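You operate a simulated robot arm through the tools that you are given. There is no shell and no other tool. Be economical: measure what you need, move in short steps, check, and stop when the job is done.

Carry out the task below with a simulated robot arm. There is one attempt and no reset: what you move stays moved.

TASK
Strap both coils and put the black lead in the drawer marked leads.
Fine: close both straps first; the other coil stays on the table; shut the drawer.

It is judged by the outcome, as a careful person would: the job done as asked, and still so three seconds after it is handed in. It fails if anything else is knocked over, pushed out of place, dropped, spilled or broken.

THE ROBOT
A 6-joint arm with a two-finger parallel gripper, fixed in place. Base frame: the origin is at the foot of the arm, x ahead of it, y to its left, z up; the work surface is at about z = 600. Readings come in mm, rad, newtons and seconds.
With the tool pointing down near the work surface it reaches from about 140 to 820 mm from the base axis. Its first joint turns from -2.897 to 2.897 rad. Payload 3.91 kg.
Tool frame: the origin (TCP) lies between the finger pads and is the grasp point; the fingertips stand 30 mm ahead of it; z points along the fingers, y is the line along which they close. The gripper opens to 110 mm. The fingers are 20 mm wide and 10 mm thick; the gripper's body (48 by 112 mm) begins 55 mm behind the TCP.
Orientation is that of the tool frame in the base frame, as a unit quaternion [w, x, y, z]. With the fingers straight down and closing along the base's y, the tool's x points along the base's -x, its y along +y and its z along -z.

THE INTERFACE
- The arm moves only by the tool jog_arm. Its argument "commands" is a list of rows, each an object of numbers (a shift or turn left out is 0, a gripper value left out holds the last): "gripper": the gripper command, from -1 (fully open) to 1 (shut), values between in proportion; "dx", "dy", "dz": the shift along the tool's x, y, z in m; "rx", "ry", "rz": the turn, a rotation vector about the tool's x, y, z in rad. In form: [{"gripper": .., "dx": .., "dy": .., "dz": .., "rx": .., "ry": .., "rz": ..}, ...]. A call has 1 to 8 rows; each row shifts and turns the commanded pose from where the row before left it, along the tool's axes as they then stand. A row lasts 0.2 s, in which the tool goes at most 50 mm and 0.15 rad; a call with a longer step from one row to the next is refused whole, and so is a gripper value outside its range. Where a pose cannot be reached the arm comes as near as it can. A force on the tool above 90 N (or 10 N above the force at the start of the call, whichever is more), or a blocked arm, ends the call early, and 0.2 s more pass. The fingers move at their own pace (about 108 mm/s each) and stop on an object; they squeeze with about 27 N. The grip force told is the motor's: it shows also when the fingers shut on nothing. Time passes only in rows, and 0.2 s behind the last, so rows that do not move let the fingers close. It gives the time, the measured TCP pose, the force on the tool (base axes), the opening and the grip force at its end, in the units of the frame above (readings bear some noise).
- Cameras (640 x 400 px; columns grow to the right, rows downward): "scene" is fixed at [398, 502.4, 1221.9]; the picture's right is [-1.00, -0.09, 0.00], its down [-0.02, 0.24, -0.97] and it looks along [0.09, -0.97, -0.24] (base axes); focal length 320 px, centre (320, 200). "wrist" rides on the gripper at [77, 7, -114] in the tool frame; the picture's right is [-0.09, 1.00, 0.00], its down [-0.80, -0.07, -0.59] and it looks along [-0.59, -0.05, 0.80] (tool axes); focal length 270 px, centre (320, 200). There is no depth. A picture from a camera that has moved, and an enlarged one, comes with that camera's place and axes in the base frame and with its lens.
- get_image(camera): a new picture of that camera. The clock stands still meanwhile.
- slide_trunk(by): slides the trunk up (or, below 0, down) by that many mm; the arm rides with it, the base frame stays. It gives what a move gives, with no picture.
- inspect(camera, box): a new picture of the part [left, top, right, bottom] of that camera's present view, enlarged. The clock stands still meanwhile.
- close_job(): hands the job in; it is judged then, once.

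Go step by step. Nothing tells you positions but the pictures and the camera data: compare them with the known pose of the tool, close in by small moves and look again before you grip or let go. The budget is 120 turns and 68 pictures, counting those below and the enlarged ones. Unless the task says otherwise, let go and move clear before handing in, and close with one line.

The tools are called as name(argument=value, ...) on one line, values as JSON. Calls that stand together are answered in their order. jog_arm: Moves the arm, as the interface text tells. Its arguments: {"type":"object","properties":{"commands":{"type":"array","items":{"type":"object","properties":{"gripper":{"type":"number"},"dx":{"type":"number"},"dy":{"type":"number"},"dz":{"type":"number"},"rx":{"type":"number"},"ry":{"type":"number"},"rz":{"type":"number"}}}}},"required":["commands"]} The other tools are called the same way: slide_trunk (by) slides the trunk up or down; get_image (camera) takes a picture; inspect (camera, box) takes an enlarged picture of a part of a camera's view; close_job () hands the job in.

At the start:

```text
time_s: 0.0
ee_pos: [145.6, -497.5, 1070.3]
ee_rot: [0.0, 0.0, 1.0, 0.0]
ft_force: [0.5, -0.2, 0.3]
width: 110.1
grip_force: 0.0
trunk travel left (down, up): [-425.0, 115.0]
```

scene: 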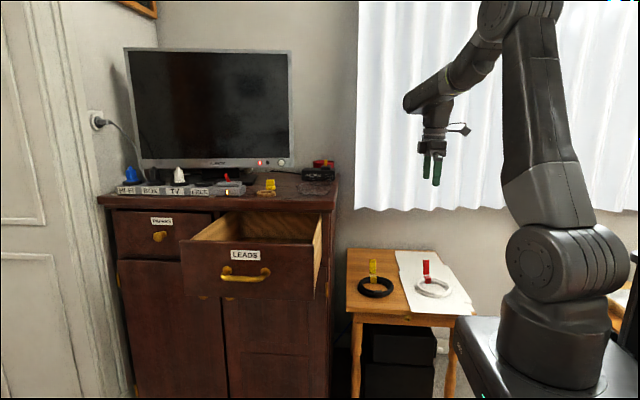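
wrist: 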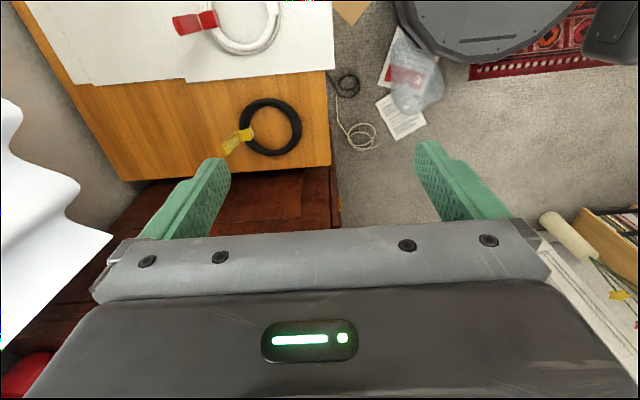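

I see a small table with a black coil (yellow strap) and a white coil (red strap), and an open drawer marked LEADS to the left. I'll take closer looks first.

inspect(camera="scene", box=[330, 230, 490, 330])

inspect(camera="scene", box=[90, 150, 350, 312])

inspect(camera="wrist", box=[100, 0, 340, 180])

```text
4.00 times, centred on (410, 280) of scene
camera zoom: at [398.0, 502.4, 1221.9], right [-1.0, -0.09, 0.0], down [-0.02, 0.24, -0.97], along [0.09, -0.97, -0.24], focal length 1279 px, centre (-40, -120)
```

zoom: 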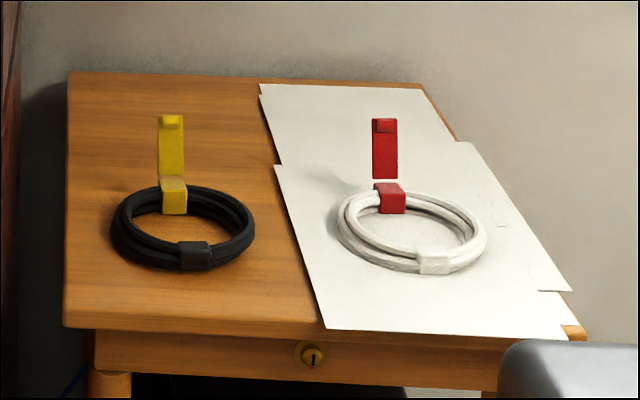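

```text
2.46 times, centred on (220, 231) of scene
camera zoom: at [398.0, 502.4, 1221.9], right [-1.0, -0.09, 0.0], down [-0.02, 0.24, -0.97], along [0.09, -0.97, -0.24], focal length 787 px, centre (566, 124)
```

zoom: 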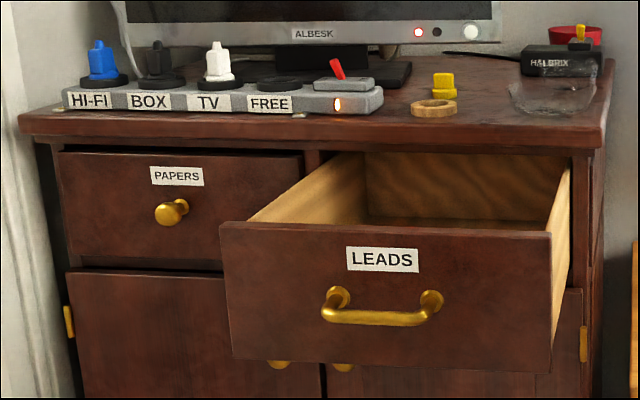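

```text
2.22 times, centred on (220, 90) of wrist
camera zoom: at [69.1, -488.6, 1185.3], right [0.09, 1.0, 0.0], down [0.8, -0.07, 0.59], along [0.59, -0.05, -0.8], focal length 601 px, centre (542, 444)
```

zoom: 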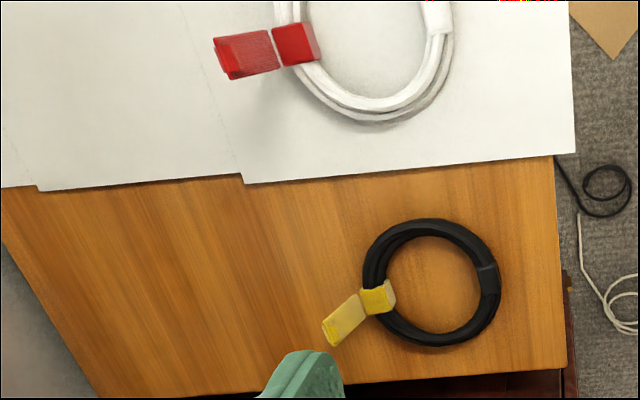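

The black coil is near (285, -617) and the white near (78, -627), each with an upright strap flap on its wall side. I'll bring the wrist camera closer to the black one to see the strap in profile.

jog_arm(commands=[{"gripper": -1, "dx": -0.008, "dy": -0.017, "dz": 0.04}, {"dx": -0.008, "dy": -0.017, "dz": 0.04}, {"dx": -0.008, "dy": -0.017, "dz": 0.04}, {"dx": -0.008, "dy": -0.017, "dz": 0.04}, {"dx": -0.008, "dy": -0.017, "dz": 0.04}, {"dx": -0.008, "dy": -0.017, "dz": 0.04}, {"dx": -0.008, "dy": -0.017, "dz": 0.04}, {"dx": -0.008, "dy": -0.017, "dz": 0.03}])

get_image(camera="wrist")

get_image(camera="scene")

```text
time_s: 1.8
ee_pos: [210.9, -633.8, 757.6]
ee_rot: [0.0, 0.0, 1.0, 0.0]
ft_force: [0.1, -0.2, -0.2]
width: 109.8
grip_force: 0.1
trunk travel left (down, up): [-425.0, 115.0]
```

```text
62 pictures are left
camera wrist: at [133.5, -625.9, 873.3], right [0.09, 1.0, 0.0], down [0.8, -0.07, 0.59], along [0.59, -0.05, -0.8], focal length 270 px, centre (320, 200)
```

wrist: 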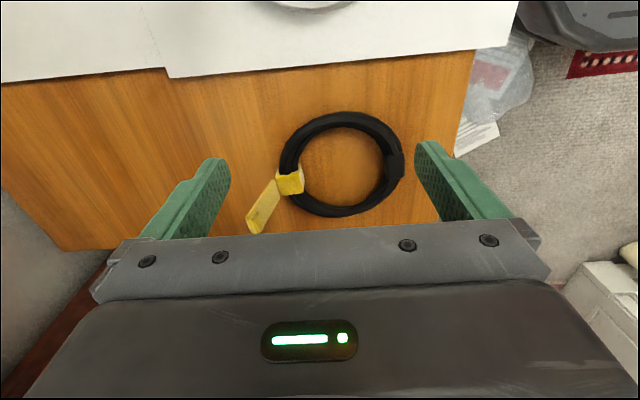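

```text
61 pictures are left
```

scene: 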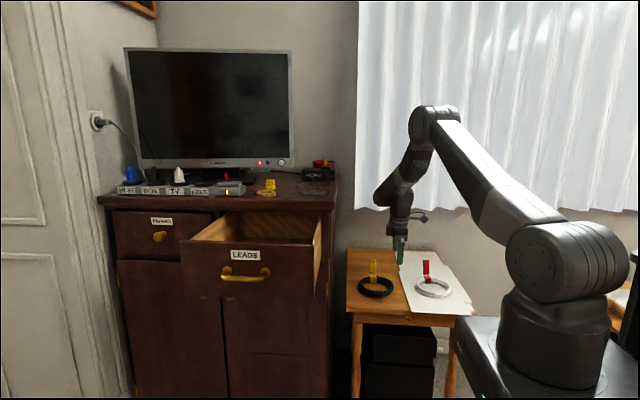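

inspect(camera="wrist", box=[230, 100, 420, 240])

inspect(camera="scene", box=[250, 160, 350, 205])

inspect(camera="scene", box=[350, 250, 400, 305])

```text
2.86 times, centred on (325, 170) of wrist
camera zoom: at [133.5, -625.9, 873.3], right [0.09, 1.0, 0.0], down [0.8, -0.07, 0.59], along [0.59, -0.05, -0.8], focal length 772 px, centre (306, 286)
```

zoom: 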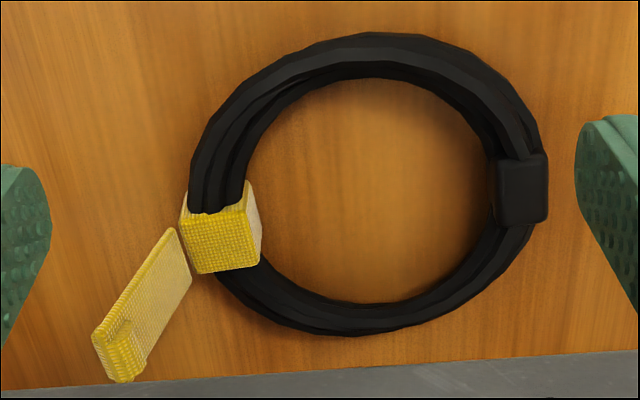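

```text
6.40 times, centred on (300, 182) of scene
camera zoom: at [398.0, 502.4, 1221.9], right [-1.0, -0.09, 0.0], down [-0.02, 0.24, -0.97], along [0.09, -0.97, -0.24], focal length 2046 px, centre (448, 312)
```

zoom: 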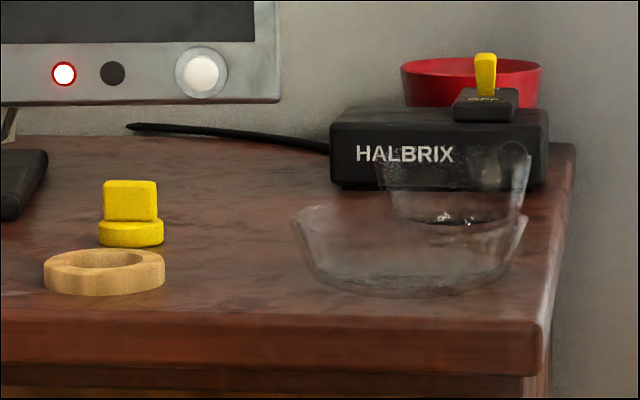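

```text
7.27 times, centred on (375, 278) of scene
camera zoom: at [398.0, 502.4, 1221.9], right [-1.0, -0.09, 0.0], down [-0.02, 0.24, -0.97], along [0.09, -0.97, -0.24], focal length 2325 px, centre (-80, -364)
```

zoom: 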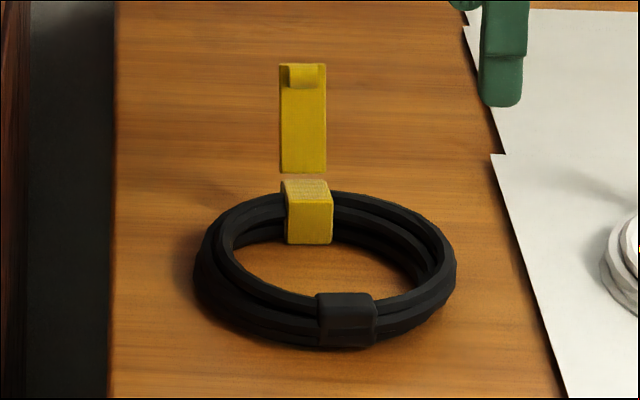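

The flap hinges at about (296, -690, 627), stands to z≈683 and leans slightly toward the wall; folded it should come down over the block. I'll close the fingers and go behind it, high first.

jog_arm(commands=[{"gripper": 1, "dx": 0, "dy": -0.035}, {"dy": -0.035}, {"dy": -0.03}, {"dx": -0.03}, {"dx": -0.03}, {"dx": -0.025}, {}])

get_image(camera="wrist")

inspect(camera="scene", box=[330, 200, 490, 300])

```text
time_s: 3.4
ee_pos: [296.8, -733.1, 759.6]
ee_rot: [-0.001, 0.0, 1.0, 0.0]
ft_force: [0.0, 0.5, -0.1]
width: 0.0
grip_force: 26.8
trunk travel left (down, up): [-425.0, 115.0]
```

```text
57 pictures are left
camera wrist: at [217.9, -724.5, 874.4], right [0.09, 1.0, 0.0], down [0.8, -0.07, 0.59], along [0.59, -0.05, -0.8], focal length 270 px, centre (320, 200)
```

wrist: 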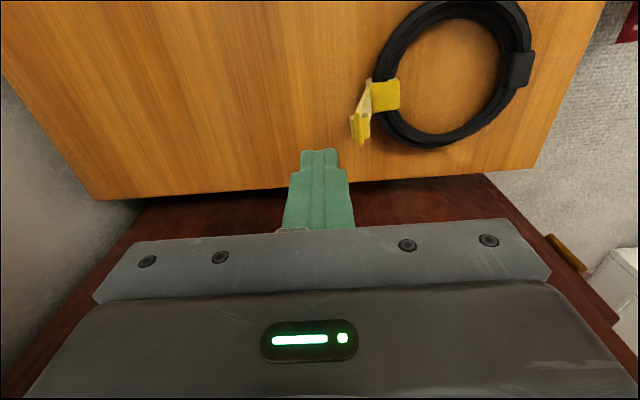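

```text
4.00 times, centred on (410, 250) of scene
camera zoom: at [398.0, 502.4, 1221.9], right [-1.0, -0.09, 0.0], down [-0.02, 0.24, -0.97], along [0.09, -0.97, -0.24], focal length 1279 px, centre (-40, 0)
```

zoom: 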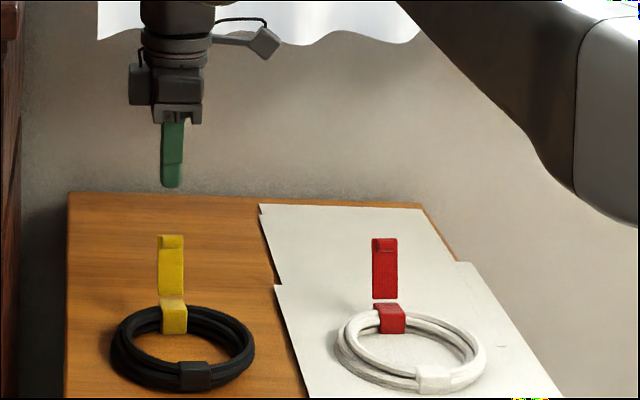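

The fingers are behind the flap in line with it. I'll lower to mid-flap height and push toward +y.

jog_arm(commands=[{"dz": 0.035}, {"dz": 0.033}, {"dy": 0.015}, {"dy": 0.015}, {"dy": 0.015}, {"dy": 0.012}])

get_image(camera="wrist")

inspect(camera="scene", box=[330, 230, 410, 310])

```text
time_s: 4.8
ee_pos: [295.1, -674.4, 693.2]
ee_rot: [0.0, -0.001, 1.0, 0.001]
ft_force: [-0.5, 0.0, 0.4]
width: 0.2
grip_force: 26.9
trunk travel left (down, up): [-425.0, 115.0]
```

```text
55 pictures are left
camera wrist: at [217.7, -666.4, 807.9], right [0.09, 1.0, 0.0], down [0.8, -0.07, 0.59], along [0.59, -0.05, -0.8], focal length 270 px, centre (320, 200)
```

wrist: 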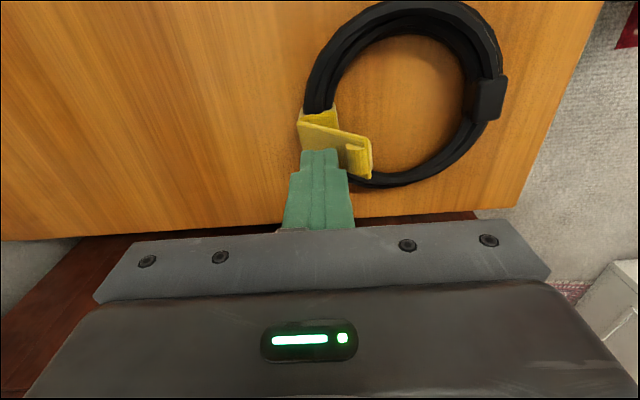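

```text
5.00 times, centred on (370, 270) of scene
camera zoom: at [398.0, 502.4, 1221.9], right [-1.0, -0.09, 0.0], down [-0.02, 0.24, -0.97], along [0.09, -0.97, -0.24], focal length 1598 px, centre (70, -150)
```

zoom: 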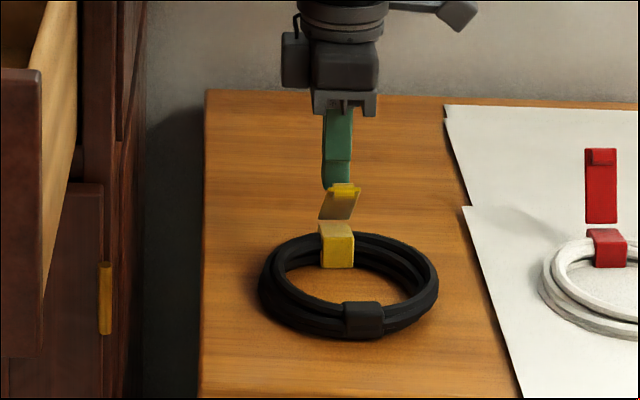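

The flap is folding over. I'll continue along the arc and press down gently.

jog_arm(commands=[{"dy": 0.009, "dz": 0.009}, {"dy": 0.006, "dz": 0.009}, {"dz": 0.006}, {"dz": 0.004}, {"dz": 0.003}])

get_image(camera="wrist")

inspect(camera="scene", box=[350, 250, 400, 305])

```text
time_s: 6.0
ee_pos: [294.9, -661.2, 661.0]
ee_rot: [0.0, 0.0, 1.0, -0.001]
ft_force: [-0.3, 2.1, 10.3]
width: 0.0
grip_force: 27.3
trunk travel left (down, up): [-425.0, 115.0]
```

```text
53 pictures are left
camera wrist: at [218.1, -652.4, 777.7], right [0.09, 1.0, 0.0], down [0.8, -0.07, 0.6], along [0.59, -0.05, -0.8], focal length 270 px, centre (320, 200)
```

wrist: 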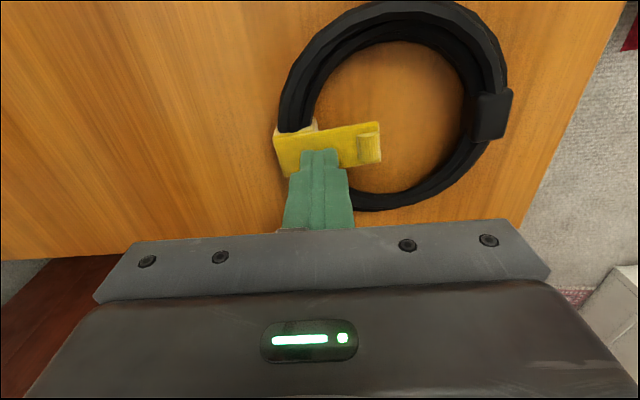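

```text
7.27 times, centred on (375, 278) of scene
camera zoom: at [398.0, 502.4, 1221.9], right [-1.0, -0.09, 0.0], down [-0.02, 0.24, -0.97], along [0.09, -0.97, -0.24], focal length 2325 px, centre (-80, -364)
```

zoom: 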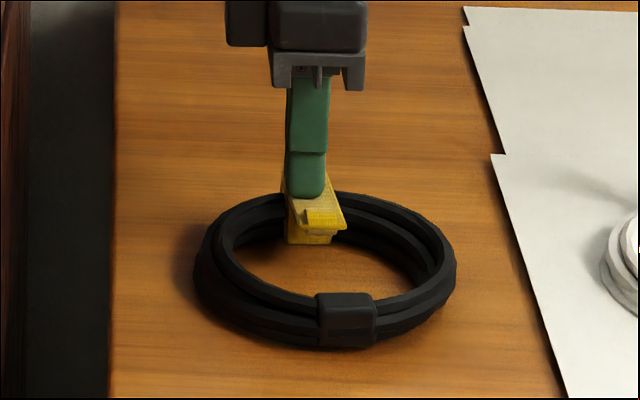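

The strap lies down over the block with 10 N of reaction. I'll press a bit harder to seat it, then lift and look.

jog_arm(commands=[{"dz": 0.002}, {"dz": 0.002}, {"dz": 0.001}])

jog_arm(commands=[{"dz": -0.02}, {"dz": -0.04}, {}])

inspect(camera="scene", box=[350, 250, 400, 305])

inspect(camera="wrist", box=[230, 40, 430, 180])

```text
time_s: 6.8
ee_pos: [295.7, -660.4, 661.4]
ee_rot: [0.002, 0.0, 1.0, -0.005]
ft_force: [2.6, 3.9, 47.4]
width: 0.0
grip_force: 27.1
trunk travel left (down, up): [-425.0, 115.0]
```

```text
time_s: 7.6
ee_pos: [294.6, -659.2, 717.2]
ee_rot: [0.0, 0.0, 1.0, 0.001]
ft_force: [0.2, 0.6, -0.6]
width: 0.2
grip_force: 27.0
trunk travel left (down, up): [-425.0, 115.0]
```

```text
7.27 times, centred on (375, 278) of scene
camera zoom: at [398.0, 502.4, 1221.9], right [-1.0, -0.09, 0.0], down [-0.02, 0.24, -0.97], along [0.09, -0.97, -0.24], focal length 2325 px, centre (-80, -364)
```

zoom: 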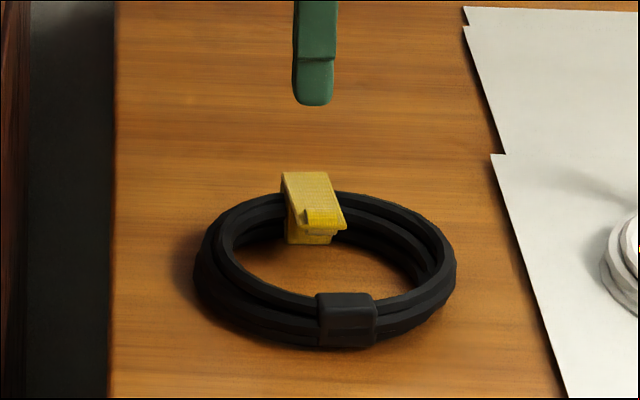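

```text
2.86 times, centred on (330, 110) of wrist
camera zoom: at [216.3, -652.0, 832.0], right [0.09, 1.0, 0.0], down [0.8, -0.07, 0.59], along [0.59, -0.05, -0.8], focal length 772 px, centre (291, 457)
```

zoom: 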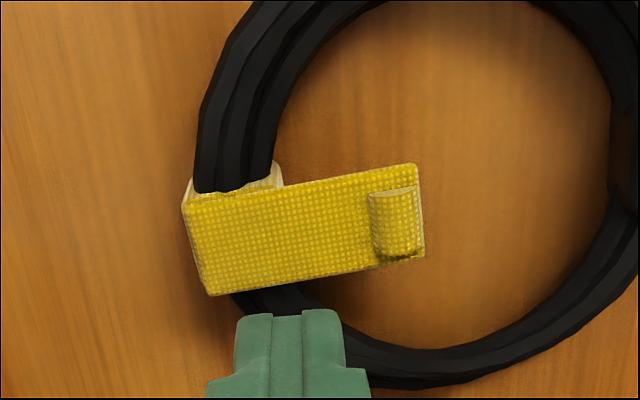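

The yellow strap is closed and stays. Next is the red strap: hinge at about (83, -699, 627), so I'll go high and behind it.

jog_arm(commands=[{"dz": -0.04, "dy": -0.02}, {"dy": -0.03, "dx": 0.03}, {"dy": -0.036, "dx": 0.03}, {"dx": 0.04}, {"dx": 0.04}, {"dx": 0.04}, {"dx": 0.032}, {}])

get_image(camera="wrist")

inspect(camera="scene", box=[350, 210, 480, 310])

```text
time_s: 9.4
ee_pos: [85.0, -746.7, 756.2]
ee_rot: [0.0, 0.0, 1.0, 0.0]
ft_force: [0.1, 0.9, 0.2]
width: 0.0
grip_force: 27.1
trunk travel left (down, up): [-425.0, 115.0]
```

```text
49 pictures are left
camera wrist: at [7.1, -738.9, 872.2], right [0.09, 1.0, 0.0], down [0.8, -0.07, 0.59], along [0.59, -0.05, -0.8], focal length 270 px, centre (320, 200)
```

wrist: 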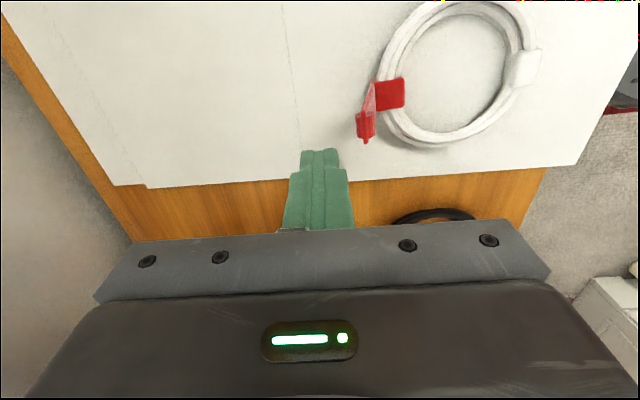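

```text
4.00 times, centred on (415, 260) of scene
camera zoom: at [398.0, 502.4, 1221.9], right [-1.0, -0.09, 0.0], down [-0.02, 0.24, -0.97], along [0.09, -0.97, -0.24], focal length 1279 px, centre (-60, -40)
```

zoom: 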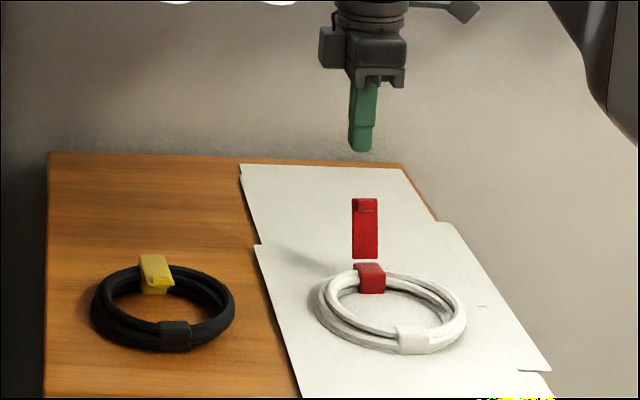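

Same relative geometry as before, so I'll repeat the push on the red strap.

jog_arm(commands=[{"dz": 0.032}, {"dz": 0.031}, {"dy": 0.016}, {"dy": 0.016}, {"dy": 0.016}, {"dy": 0.014}])

get_image(camera="wrist")

```text
time_s: 10.8
ee_pos: [84.0, -683.5, 693.5]
ee_rot: [0.0, 0.0, 1.0, 0.0]
ft_force: [-0.7, 0.2, -0.7]
width: 0.0
grip_force: 26.9
trunk travel left (down, up): [-425.0, 115.0]
```

```text
47 pictures are left
camera wrist: at [5.9, -676.2, 808.4], right [0.09, 1.0, 0.0], down [0.8, -0.07, 0.59], along [0.59, -0.05, -0.8], focal length 270 px, centre (320, 200)
```

wrist: 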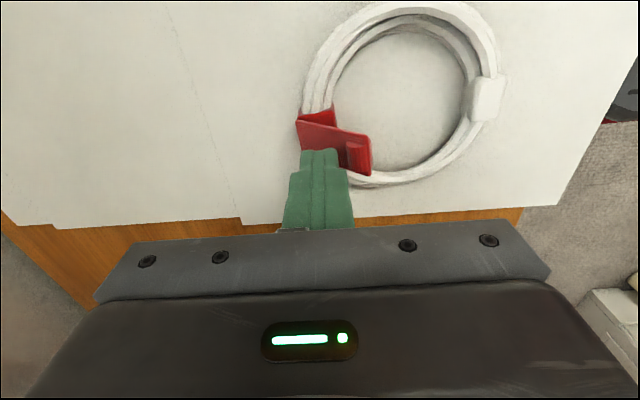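

jog_arm(commands=[{"dy": 0.009, "dz": 0.009}, {"dy": 0.006, "dz": 0.009}, {"dz": 0.006}, {"dz": 0.004}, {"dz": 0.003}])

jog_arm(commands=[{"dz": 0.002}, {"dz": 0.002}, {"dz": 0.001}])

jog_arm(commands=[{"dz": -0.02}, {"dz": -0.045}, {"dz": -0.045}, {}])

inspect(camera="scene", box=[340, 240, 470, 310])

inspect(camera="wrist", box=[230, 40, 430, 180])

```text
time_s: 12.0
ee_pos: [83.7, -669.0, 662.5]
ee_rot: [0.001, 0.0, 1.0, 0.0]
ft_force: [0.2, 1.8, 4.9]
width: 0.4
grip_force: 27.1
trunk travel left (down, up): [-425.0, 115.0]
```

```text
time_s: 12.8
ee_pos: [82.8, -668.2, 661.8]
ee_rot: [0.0, 0.0, 1.0, -0.004]
ft_force: [4.9, 9.0, 40.5]
width: 0.0
grip_force: 26.6
trunk travel left (down, up): [-425.0, 115.0]
```

```text
time_s: 13.8
ee_pos: [83.9, -667.6, 767.1]
ee_rot: [-0.001, -0.001, 1.0, 0.0]
ft_force: [0.0, -0.4, 0.4]
width: 0.1
grip_force: 27.2
trunk travel left (down, up): [-425.0, 115.0]
```

```text
4.92 times, centred on (405, 275) of scene
camera zoom: at [398.0, 502.4, 1221.9], right [-1.0, -0.09, 0.0], down [-0.02, 0.24, -0.97], along [0.09, -0.97, -0.24], focal length 1574 px, centre (-98, -169)
```

zoom: 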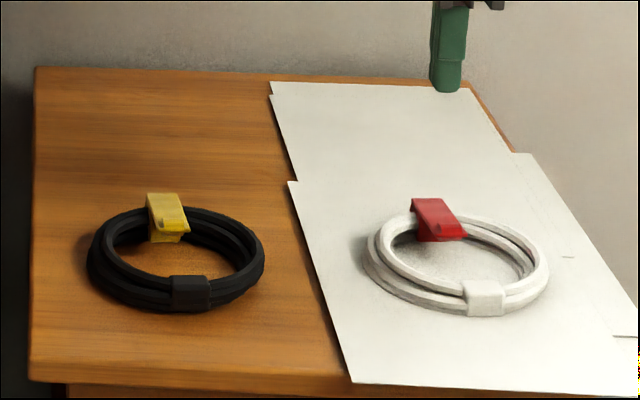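

```text
2.86 times, centred on (330, 110) of wrist
camera zoom: at [5.6, -660.1, 883.5], right [0.09, 1.0, 0.0], down [0.8, -0.07, 0.59], along [0.59, -0.05, -0.8], focal length 772 px, centre (291, 457)
```

zoom: 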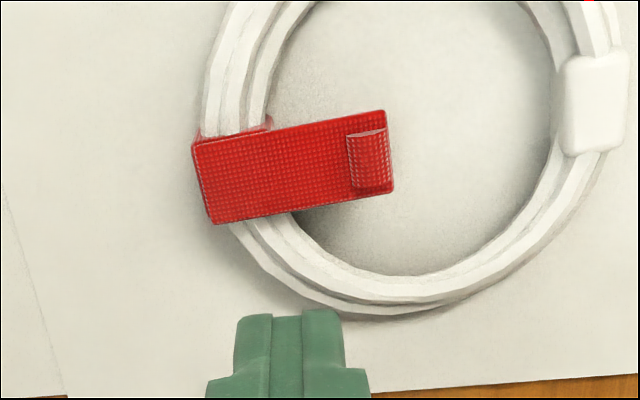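

Both straps are closed. Now I'll raise the arm and move to look down at the open drawer before lifting the black coil.

jog_arm(commands=[{"dz": -0.045}, {"dz": -0.045}, {"dz": -0.045}, {"dz": -0.03, "dy": 0.03}, {"dx": -0.03, "dy": 0.035}, {"dx": -0.03, "dy": 0.035}, {"dx": -0.03, "dy": 0.035}, {"dx": -0.03, "dy": 0.035}])

jog_arm(commands=[{"dx": -0.035, "dy": 0.03, "gripper": -1}, {"dx": -0.035, "dy": 0.03}, {"dx": -0.04, "dy": 0.02}, {"dx": -0.045}, {"dx": -0.045}, {}])

get_image(camera="wrist")

get_image(camera="scene")

```text
time_s: 15.6
ee_pos: [205.5, -498.2, 933.2]
ee_rot: [-0.001, 0.0, 1.0, 0.0]
ft_force: [-0.1, 0.1, 0.8]
width: 0.5
grip_force: 26.2
trunk travel left (down, up): [-425.0, 115.0]
```

```text
time_s: 17.0
ee_pos: [403.1, -420.4, 930.7]
ee_rot: [0.0, 0.0, 1.0, 0.0]
ft_force: [0.3, -0.2, -0.3]
width: 110.0
grip_force: 0.1
trunk travel left (down, up): [-425.0, 115.0]
```

```text
44 pictures are left
camera wrist: at [326.6, -412.6, 1046.4], right [0.09, 1.0, 0.0], down [0.8, -0.07, 0.59], along [0.59, -0.05, -0.8], focal length 270 px, centre (320, 200)
```

wrist: 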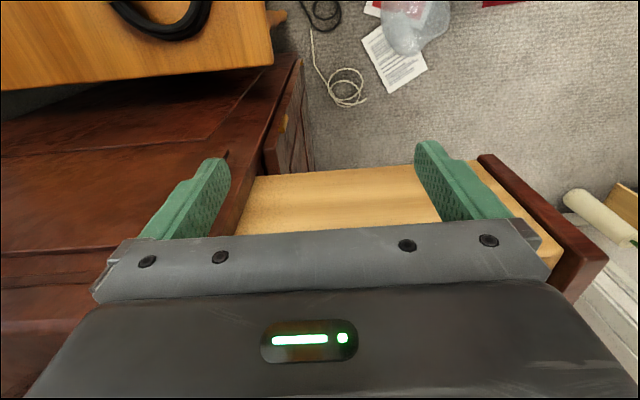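

```text
43 pictures are left
```

scene: 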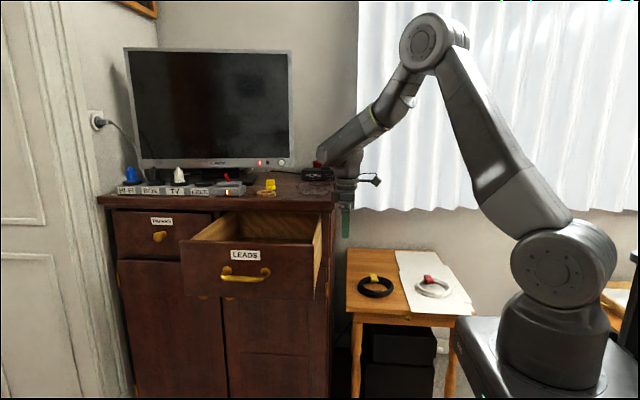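

The drawer's front panel stands at y≈-233 (x 482–826, z 772–927) and the cabinet face is at y≈-477. I'll turn the tool 90° so it fits the drawer better, at a safe height.

jog_arm(commands=[{"dz": -0.04, "rz": 0.1428}, {"dz": -0.04, "rz": 0.1428}, {"dz": -0.04, "rz": 0.1428}, {"rz": 0.1428}, {"rz": 0.1428}, {"rz": 0.1428}, {"rz": 0.1428}, {"rz": 0.1428}])

jog_arm(commands=[{"rz": 0.1428}, {"rz": 0.1428}, {"rz": 0.1428}, {"dy": 0.04, "dx": 0.02}, {"dy": 0.04, "dx": 0.02}, {"dy": 0.04, "dx": 0.02}, {"dy": 0.03, "dx": 0.02}, {"dx": 0.02}])

get_image(camera="wrist")

```text
time_s: 18.8
ee_pos: [404.3, -419.2, 1051.7]
ee_rot: [0.0, 0.541, 0.841, 0.0]
ft_force: [-0.8, 0.0, -0.6]
width: 110.1
grip_force: 0.0
trunk travel left (down, up): [-425.0, 115.0]
```

```text
time_s: 20.6
ee_pos: [553.3, -318.9, 1053.0]
ee_rot: [0.0, 0.707, 0.707, 0.0]
ft_force: [0.6, 0.2, -0.1]
width: 110.0
grip_force: 0.2
trunk travel left (down, up): [-425.0, 115.0]
```

```text
42 pictures are left
camera wrist: at [560.2, -240.7, 1169.1], right [1.0, -0.09, 0.0], down [-0.07, -0.8, 0.59], along [-0.05, -0.59, -0.8], focal length 270 px, centre (320, 200)
```

wrist: 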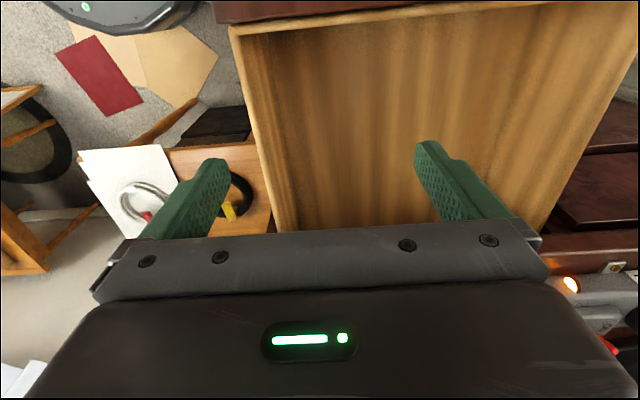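

The drawer is empty as seen and accessible. Now I'll move over the black coil's -x side with the turned tool.

jog_arm(commands=[{"dy": -0.036, "dx": -0.03, "gripper": -0.09}, {"dy": -0.036, "dx": -0.03}, {"dy": -0.036, "dx": -0.03}, {"dy": -0.036, "dx": -0.03}, {"dy": -0.036, "dx": -0.03}, {"dy": -0.036, "dx": -0.03}, {"dy": -0.036, "dx": -0.03}, {"dy": -0.036, "dx": -0.03}])

jog_arm(commands=[{"dy": -0.032, "dx": -0.035}, {"dz": 0.05, "dx": -0.0}, {"dz": 0.05}, {"dz": 0.05}, {"dz": 0.05}, {"dz": 0.04}, {"dx": -0.02}, {}])

get_image(camera="wrist")

inspect(camera="scene", box=[340, 220, 460, 310])

```text
time_s: 22.4
ee_pos: [264.4, -559.6, 1053.3]
ee_rot: [0.0, 0.707, 0.707, 0.0]
ft_force: [0.0, -0.2, 0.2]
width: 60.1
grip_force: 0.1
trunk travel left (down, up): [-425.0, 115.0]
```

```text
time_s: 24.2
ee_pos: [235.9, -614.7, 812.4]
ee_rot: [-0.001, 0.707, 0.707, 0.001]
ft_force: [-0.2, 0.1, 0.2]
width: 59.9
grip_force: 0.1
trunk travel left (down, up): [-425.0, 115.0]
```

```text
41 pictures are left
camera wrist: at [240.9, -536.0, 928.2], right [1.0, -0.09, 0.0], down [-0.07, -0.8, 0.59], along [-0.05, -0.59, -0.8], focal length 270 px, centre (320, 200)
```

wrist: 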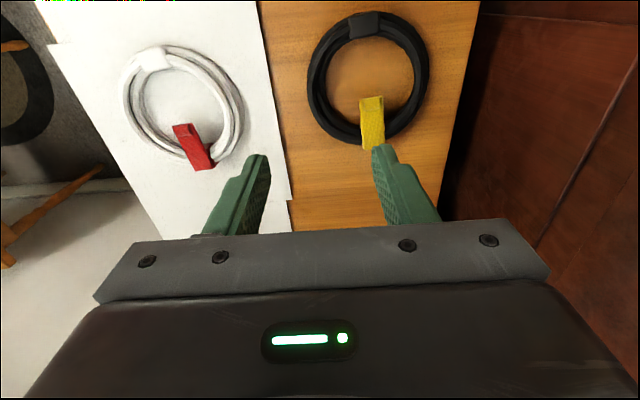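

```text
4.44 times, centred on (400, 265) of scene
camera zoom: at [398.0, 502.4, 1221.9], right [-1.0, -0.09, 0.0], down [-0.02, 0.24, -0.97], along [0.09, -0.97, -0.24], focal length 1421 px, centre (-36, -89)
```

zoom: 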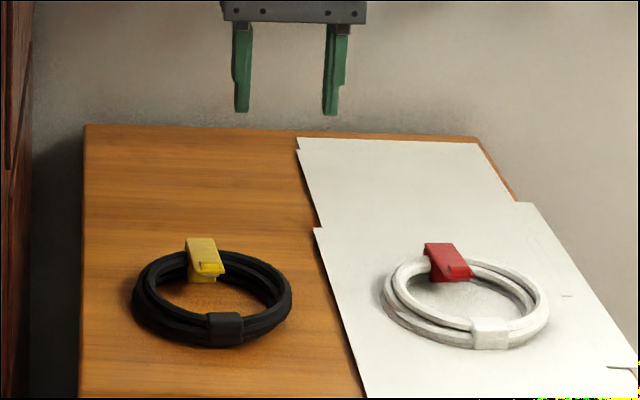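

The ring's left tube is centred at about (233, -609). I'll descend around it, stopping just above the table.

jog_arm(commands=[{"dx": 0.005, "dy": -0.003, "dz": 0.04}, {"dz": 0.045}, {"dz": 0.03}, {"dz": 0.02}, {}])

get_image(camera="wrist")

inspect(camera="scene", box=[350, 230, 430, 305])

```text
time_s: 25.4
ee_pos: [230.7, -609.9, 677.0]
ee_rot: [-0.001, 0.707, 0.707, 0.0]
ft_force: [-0.9, 0.5, -0.3]
width: 59.8
grip_force: 0.1
trunk travel left (down, up): [-425.0, 115.0]
```

```text
39 pictures are left
camera wrist: at [237.5, -531.9, 792.4], right [1.0, -0.09, 0.0], down [-0.07, -0.8, 0.59], along [-0.05, -0.59, -0.8], focal length 270 px, centre (320, 200)
```

wrist: 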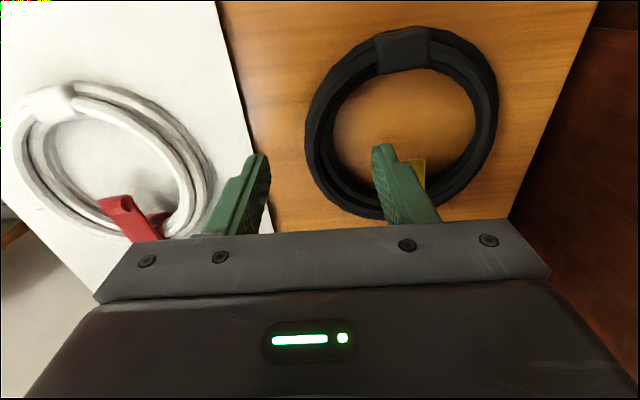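

```text
5.33 times, centred on (390, 268) of scene
camera zoom: at [398.0, 502.4, 1221.9], right [-1.0, -0.09, 0.0], down [-0.02, 0.24, -0.97], along [0.09, -0.97, -0.24], focal length 1705 px, centre (-53, -160)
```

zoom: 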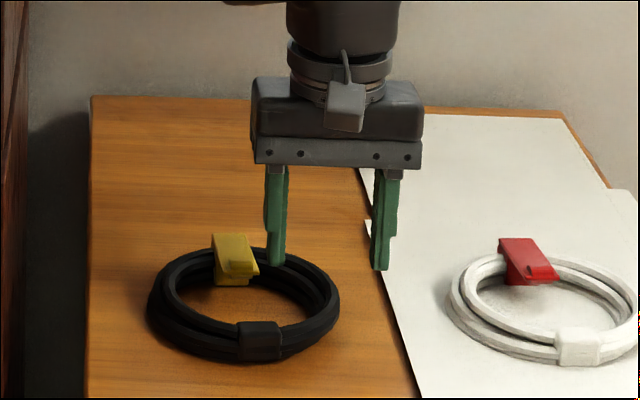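

The fingers straddle the tube with clearance from the strap. Lowering the rest and closing gently.

jog_arm(commands=[{"dy": 0.002, "dz": 0.025}, {"dz": 0.012}, {"dz": 0.005}, {}])

get_image(camera="wrist")

```text
time_s: 26.4
ee_pos: [234.0, -610.8, 635.8]
ee_rot: [-0.001, 0.707, 0.707, 0.0]
ft_force: [0.5, -0.6, -0.1]
width: 60.0
grip_force: 0.0
trunk travel left (down, up): [-425.0, 115.0]
```

```text
37 pictures are left
camera wrist: at [239.6, -532.3, 750.6], right [1.0, -0.09, 0.0], down [-0.07, -0.8, 0.59], along [-0.05, -0.59, -0.8], focal length 270 px, centre (320, 200)
```

wrist: 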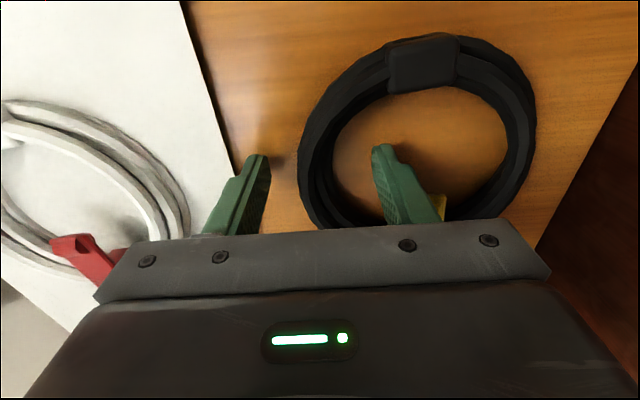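

jog_arm(commands=[{"gripper": 0.3}, {"gripper": 0.6}, {"gripper": 1}, {}, {}])

jog_arm(commands=[{"dz": -0.01}, {"dz": -0.02}, {"dz": -0.02}, {}])

get_image(camera="wrist")

inspect(camera="scene", box=[340, 210, 470, 305])

```text
time_s: 27.6
ee_pos: [234.2, -611.6, 634.7]
ee_rot: [-0.001, 0.707, 0.707, 0.0]
ft_force: [1.7, -2.0, -0.3]
width: 24.5
grip_force: 26.6
trunk travel left (down, up): [-425.0, 115.0]
```

```text
time_s: 28.6
ee_pos: [233.1, -609.4, 686.1]
ee_rot: [-0.001, 0.708, 0.707, 0.001]
ft_force: [-0.6, 0.5, -3.4]
width: 24.6
grip_force: 27.0
trunk travel left (down, up): [-425.0, 115.0]
```

```text
36 pictures are left
camera wrist: at [239.8, -532.3, 801.4], right [1.0, -0.09, 0.0], down [-0.07, -0.8, 0.59], along [-0.05, -0.59, -0.8], focal length 270 px, centre (320, 200)
```

wrist: 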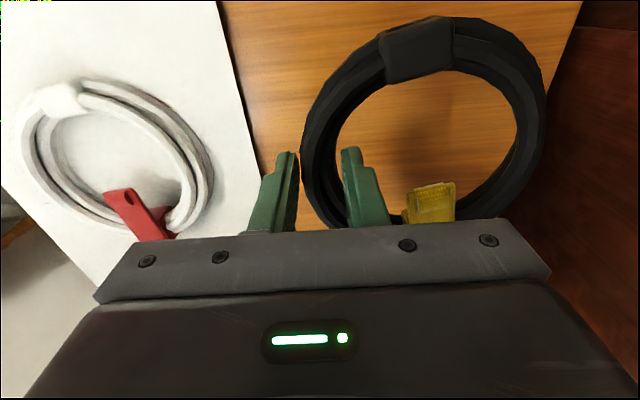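

```text
4.21 times, centred on (405, 258) of scene
camera zoom: at [398.0, 502.4, 1221.9], right [-1.0, -0.09, 0.0], down [-0.02, 0.24, -0.97], along [0.09, -0.97, -0.24], focal length 1346 px, centre (-38, -42)
```

zoom: 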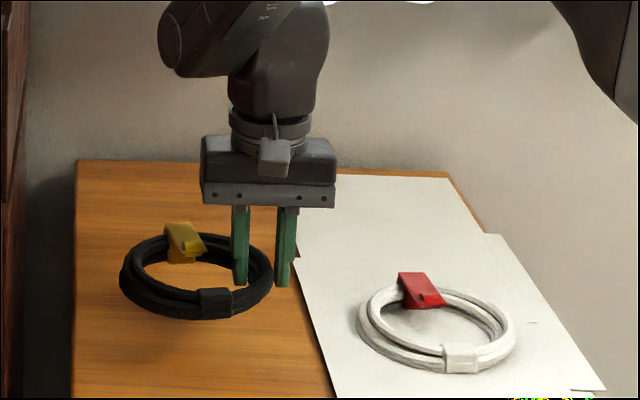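

The coil is held level, weight about 3.4 N. I'll raise it, carry it toward +y, then across to above the drawer.

jog_arm(commands=[{"dz": -0.045}, {"dz": -0.045}, {"dz": -0.045}, {"dz": -0.045}, {"dz": -0.045}, {"dz": -0.045}, {"dz": -0.045, "dx": 0.01}, {"dx": 0.03}])

jog_arm(commands=[{"dx": 0.04}, {"dx": 0.04}, {"dx": 0.04}, {"dx": 0.04}, {"dx": 0.04}, {"dy": 0.04}, {"dy": 0.04}, {"dy": 0.04}])

jog_arm(commands=[{"dy": 0.04}, {"dy": 0.04}, {"dy": 0.04}, {"dy": 0.04}, {"dy": 0.04}, {"dy": 0.035}, {}])

get_image(camera="wrist")

get_image(camera="scene")

```text
time_s: 30.4
ee_pos: [233.8, -569.4, 998.1]
ee_rot: [0.0, 0.707, 0.707, -0.001]
ft_force: [-0.3, 0.6, -4.8]
width: 24.7
grip_force: 27.4
trunk travel left (down, up): [-425.0, 115.0]
```

```text
time_s: 32.2
ee_pos: [353.3, -370.4, 997.2]
ee_rot: [0.001, 0.707, 0.707, 0.0]
ft_force: [-0.5, -0.2, -3.9]
width: 24.5
grip_force: 27.5
trunk travel left (down, up): [-425.0, 115.0]
```

```text
time_s: 33.8
ee_pos: [591.1, -368.4, 999.9]
ee_rot: [0.0, 0.707, 0.707, 0.0]
ft_force: [0.0, -0.1, -4.5]
width: 24.6
grip_force: 27.4
trunk travel left (down, up): [-425.0, 115.0]
```

```text
34 pictures are left
camera wrist: at [595.8, -290.2, 1115.9], right [1.0, -0.09, 0.0], down [-0.07, -0.8, 0.59], along [-0.05, -0.59, -0.8], focal length 270 px, centre (320, 200)
```

wrist: 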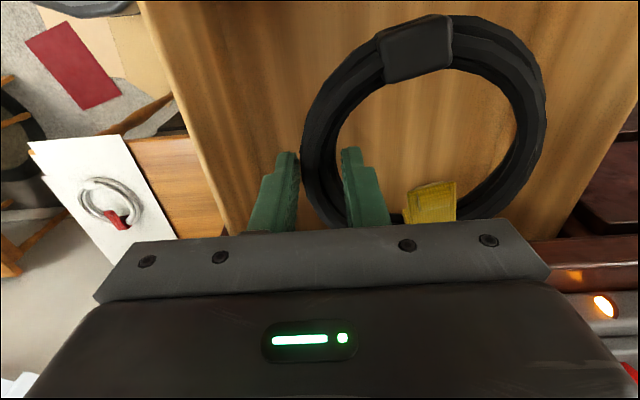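

```text
33 pictures are left
```

scene: 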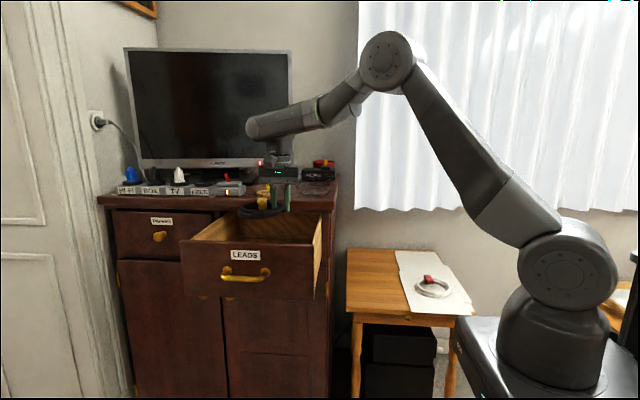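

The coil is over the drawer, but the strap end is close to the cabinet edge. A 20° turn of the tool gives more clearance front and back; then I lower part way.

jog_arm(commands=[{"rz": -0.117}, {"rz": -0.117}, {"rz": -0.116}, {"dz": 0.03}, {"dz": 0.03}, {"dz": 0.03}, {}])

get_image(camera="wrist")

inspect(camera="scene", box=[170, 140, 350, 300])

```text
time_s: 35.4
ee_pos: [589.0, -369.3, 910.7]
ee_rot: [0.0, 0.573, 0.82, -0.001]
ft_force: [0.0, 0.3, -4.2]
width: 24.7
grip_force: 26.6
trunk travel left (down, up): [-425.0, 115.0]
```

```text
32 pictures are left
camera wrist: at [568.5, -294.5, 1026.0], right [0.97, 0.26, 0.0], down [0.21, -0.78, 0.59], along [0.15, -0.57, -0.8], focal length 270 px, centre (320, 200)
```

wrist: 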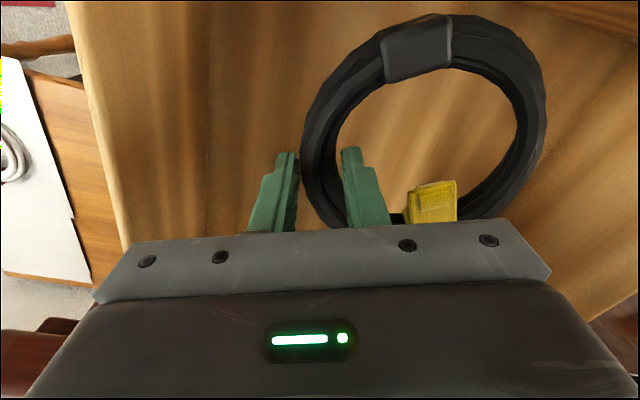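

```text
2.50 times, centred on (260, 220) of scene
camera zoom: at [398.0, 502.4, 1221.9], right [-1.0, -0.09, 0.0], down [-0.02, 0.24, -0.97], along [0.09, -0.97, -0.24], focal length 799 px, centre (470, 150)
```

zoom: 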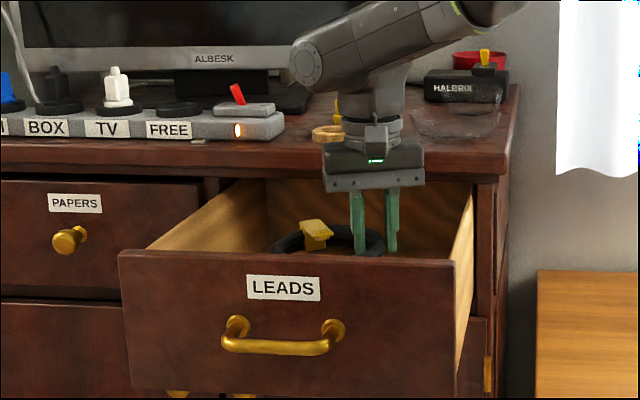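

Clear all around. Continuing down in smaller steps to feel the floor.

jog_arm(commands=[{"dz": 0.02}, {"dz": 0.02}, {"dz": 0.015}, {}])

inspect(camera="scene", box=[170, 140, 350, 300])

get_image(camera="wrist")

```text
time_s: 36.4
ee_pos: [587.8, -370.5, 853.1]
ee_rot: [0.0, 0.572, 0.82, -0.001]
ft_force: [0.0, 0.5, -3.9]
width: 24.6
grip_force: 27.3
trunk travel left (down, up): [-425.0, 115.0]
```

```text
2.50 times, centred on (260, 220) of scene
camera zoom: at [398.0, 502.4, 1221.9], right [-1.0, -0.09, 0.0], down [-0.02, 0.24, -0.97], along [0.09, -0.97, -0.24], focal length 799 px, centre (470, 150)
```

zoom: 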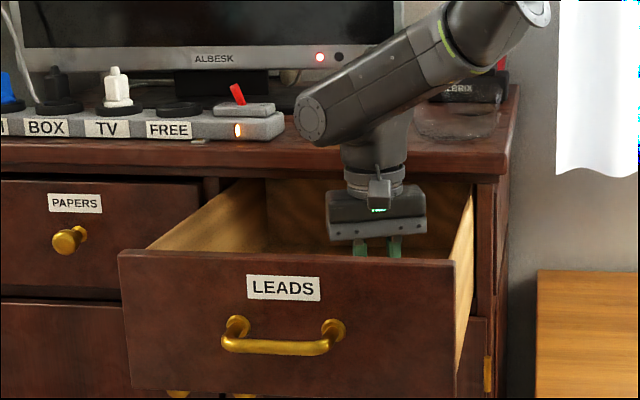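

```text
29 pictures are left
camera wrist: at [566.7, -293.7, 969.0], right [0.97, 0.26, 0.0], down [0.21, -0.78, 0.59], along [0.15, -0.57, -0.8], focal length 270 px, centre (320, 200)
```

wrist: 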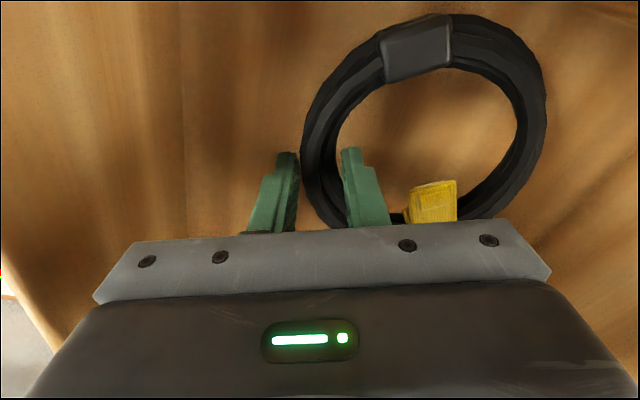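

jog_arm(commands=[{"dz": 0.006}, {"dz": 0.006}, {"dz": 0.005}, {"dz": 0.004}, {}])

```text
time_s: 37.6
ee_pos: [587.8, -369.6, 833.2]
ee_rot: [-0.001, 0.572, 0.82, 0.0]
ft_force: [0.2, -0.4, -3.9]
width: 24.7
grip_force: 26.9
trunk travel left (down, up): [-425.0, 115.0]
```

jog_arm(commands=[{"dz": 0.003}, {"dz": 0.003}, {"dz": 0.003}, {}])

get_image(camera="wrist")

```text
time_s: 38.6
ee_pos: [588.9, -369.6, 825.7]
ee_rot: [-0.001, 0.573, 0.82, 0.001]
ft_force: [-0.6, 0.1, -3.5]
width: 24.8
grip_force: 27.2
trunk travel left (down, up): [-425.0, 115.0]
```

```text
28 pictures are left
camera wrist: at [567.3, -293.1, 940.2], right [0.97, 0.26, 0.0], down [0.21, -0.78, 0.59], along [0.15, -0.57, -0.8], focal length 270 px, centre (320, 200)
```

wrist: 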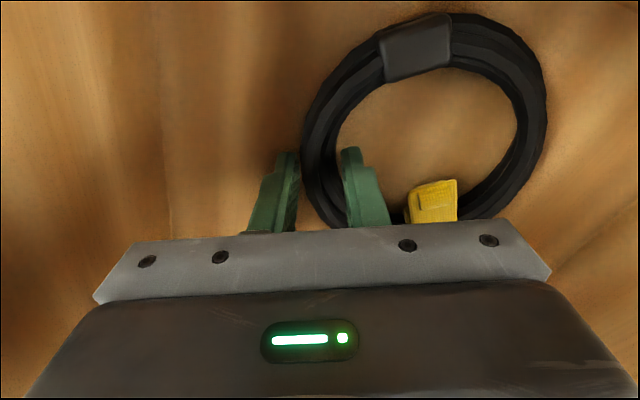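

Getting close to the floor; still bearing its full weight. Small steps on.

jog_arm(commands=[{"dz": 0.003}, {"dz": 0.002}, {"dz": 0.002}, {}])

jog_arm(commands=[{"dz": 0.002}, {"dz": 0.002}, {}])

```text
time_s: 39.6
ee_pos: [587.3, -369.2, 818.5]
ee_rot: [0.0, 0.573, 0.82, 0.001]
ft_force: [1.7, -1.5, 6.0]
width: 24.6
grip_force: 27.2
trunk travel left (down, up): [-425.0, 115.0]
```

```text
time_s: 40.4
ee_pos: [587.6, -369.4, 818.5]
ee_rot: [0.003, 0.573, 0.82, 0.001]
ft_force: [3.8, -0.7, 33.9]
width: 24.6
grip_force: 27.3
trunk travel left (down, up): [-425.0, 115.0]
```

It rests on the floor. I'll relieve the pressure, open moderately and rise straight up.

jog_arm(commands=[{"dz": -0.004}, {"gripper": 0.4}, {"gripper": 0.0}, {}, {"dz": -0.01}, {"dz": -0.03}, {"dz": -0.04}, {}])

get_image(camera="wrist")

inspect(camera="scene", box=[170, 140, 350, 300])

```text
time_s: 42.2
ee_pos: [587.3, -370.3, 896.7]
ee_rot: [0.0, 0.573, 0.82, 0.0]
ft_force: [0.0, -0.2, 0.0]
width: 55.1
grip_force: 0.0
trunk travel left (down, up): [-425.0, 115.0]
```

```text
27 pictures are left
camera wrist: at [567.1, -294.5, 1012.6], right [0.97, 0.26, 0.0], down [0.21, -0.78, 0.59], along [0.15, -0.57, -0.8], focal length 270 px, centre (320, 200)
```

wrist: 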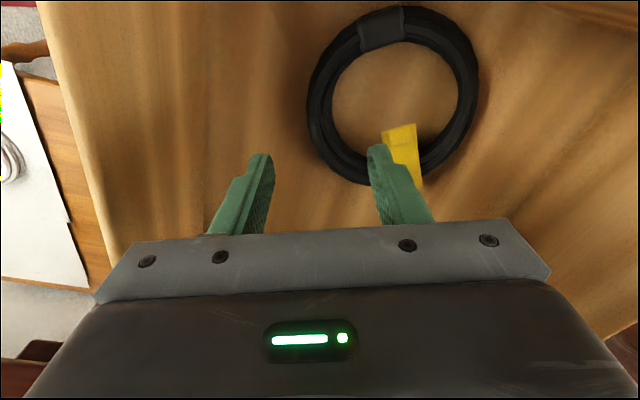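

```text
2.50 times, centred on (260, 220) of scene
camera zoom: at [398.0, 502.4, 1221.9], right [-1.0, -0.09, 0.0], down [-0.02, 0.24, -0.97], along [0.09, -0.97, -0.24], focal length 799 px, centre (470, 150)
```

zoom: 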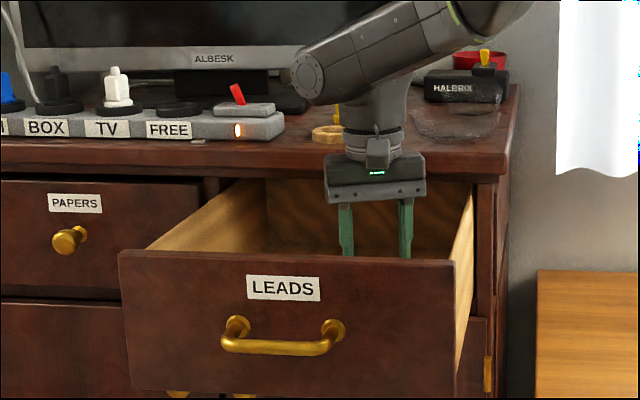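

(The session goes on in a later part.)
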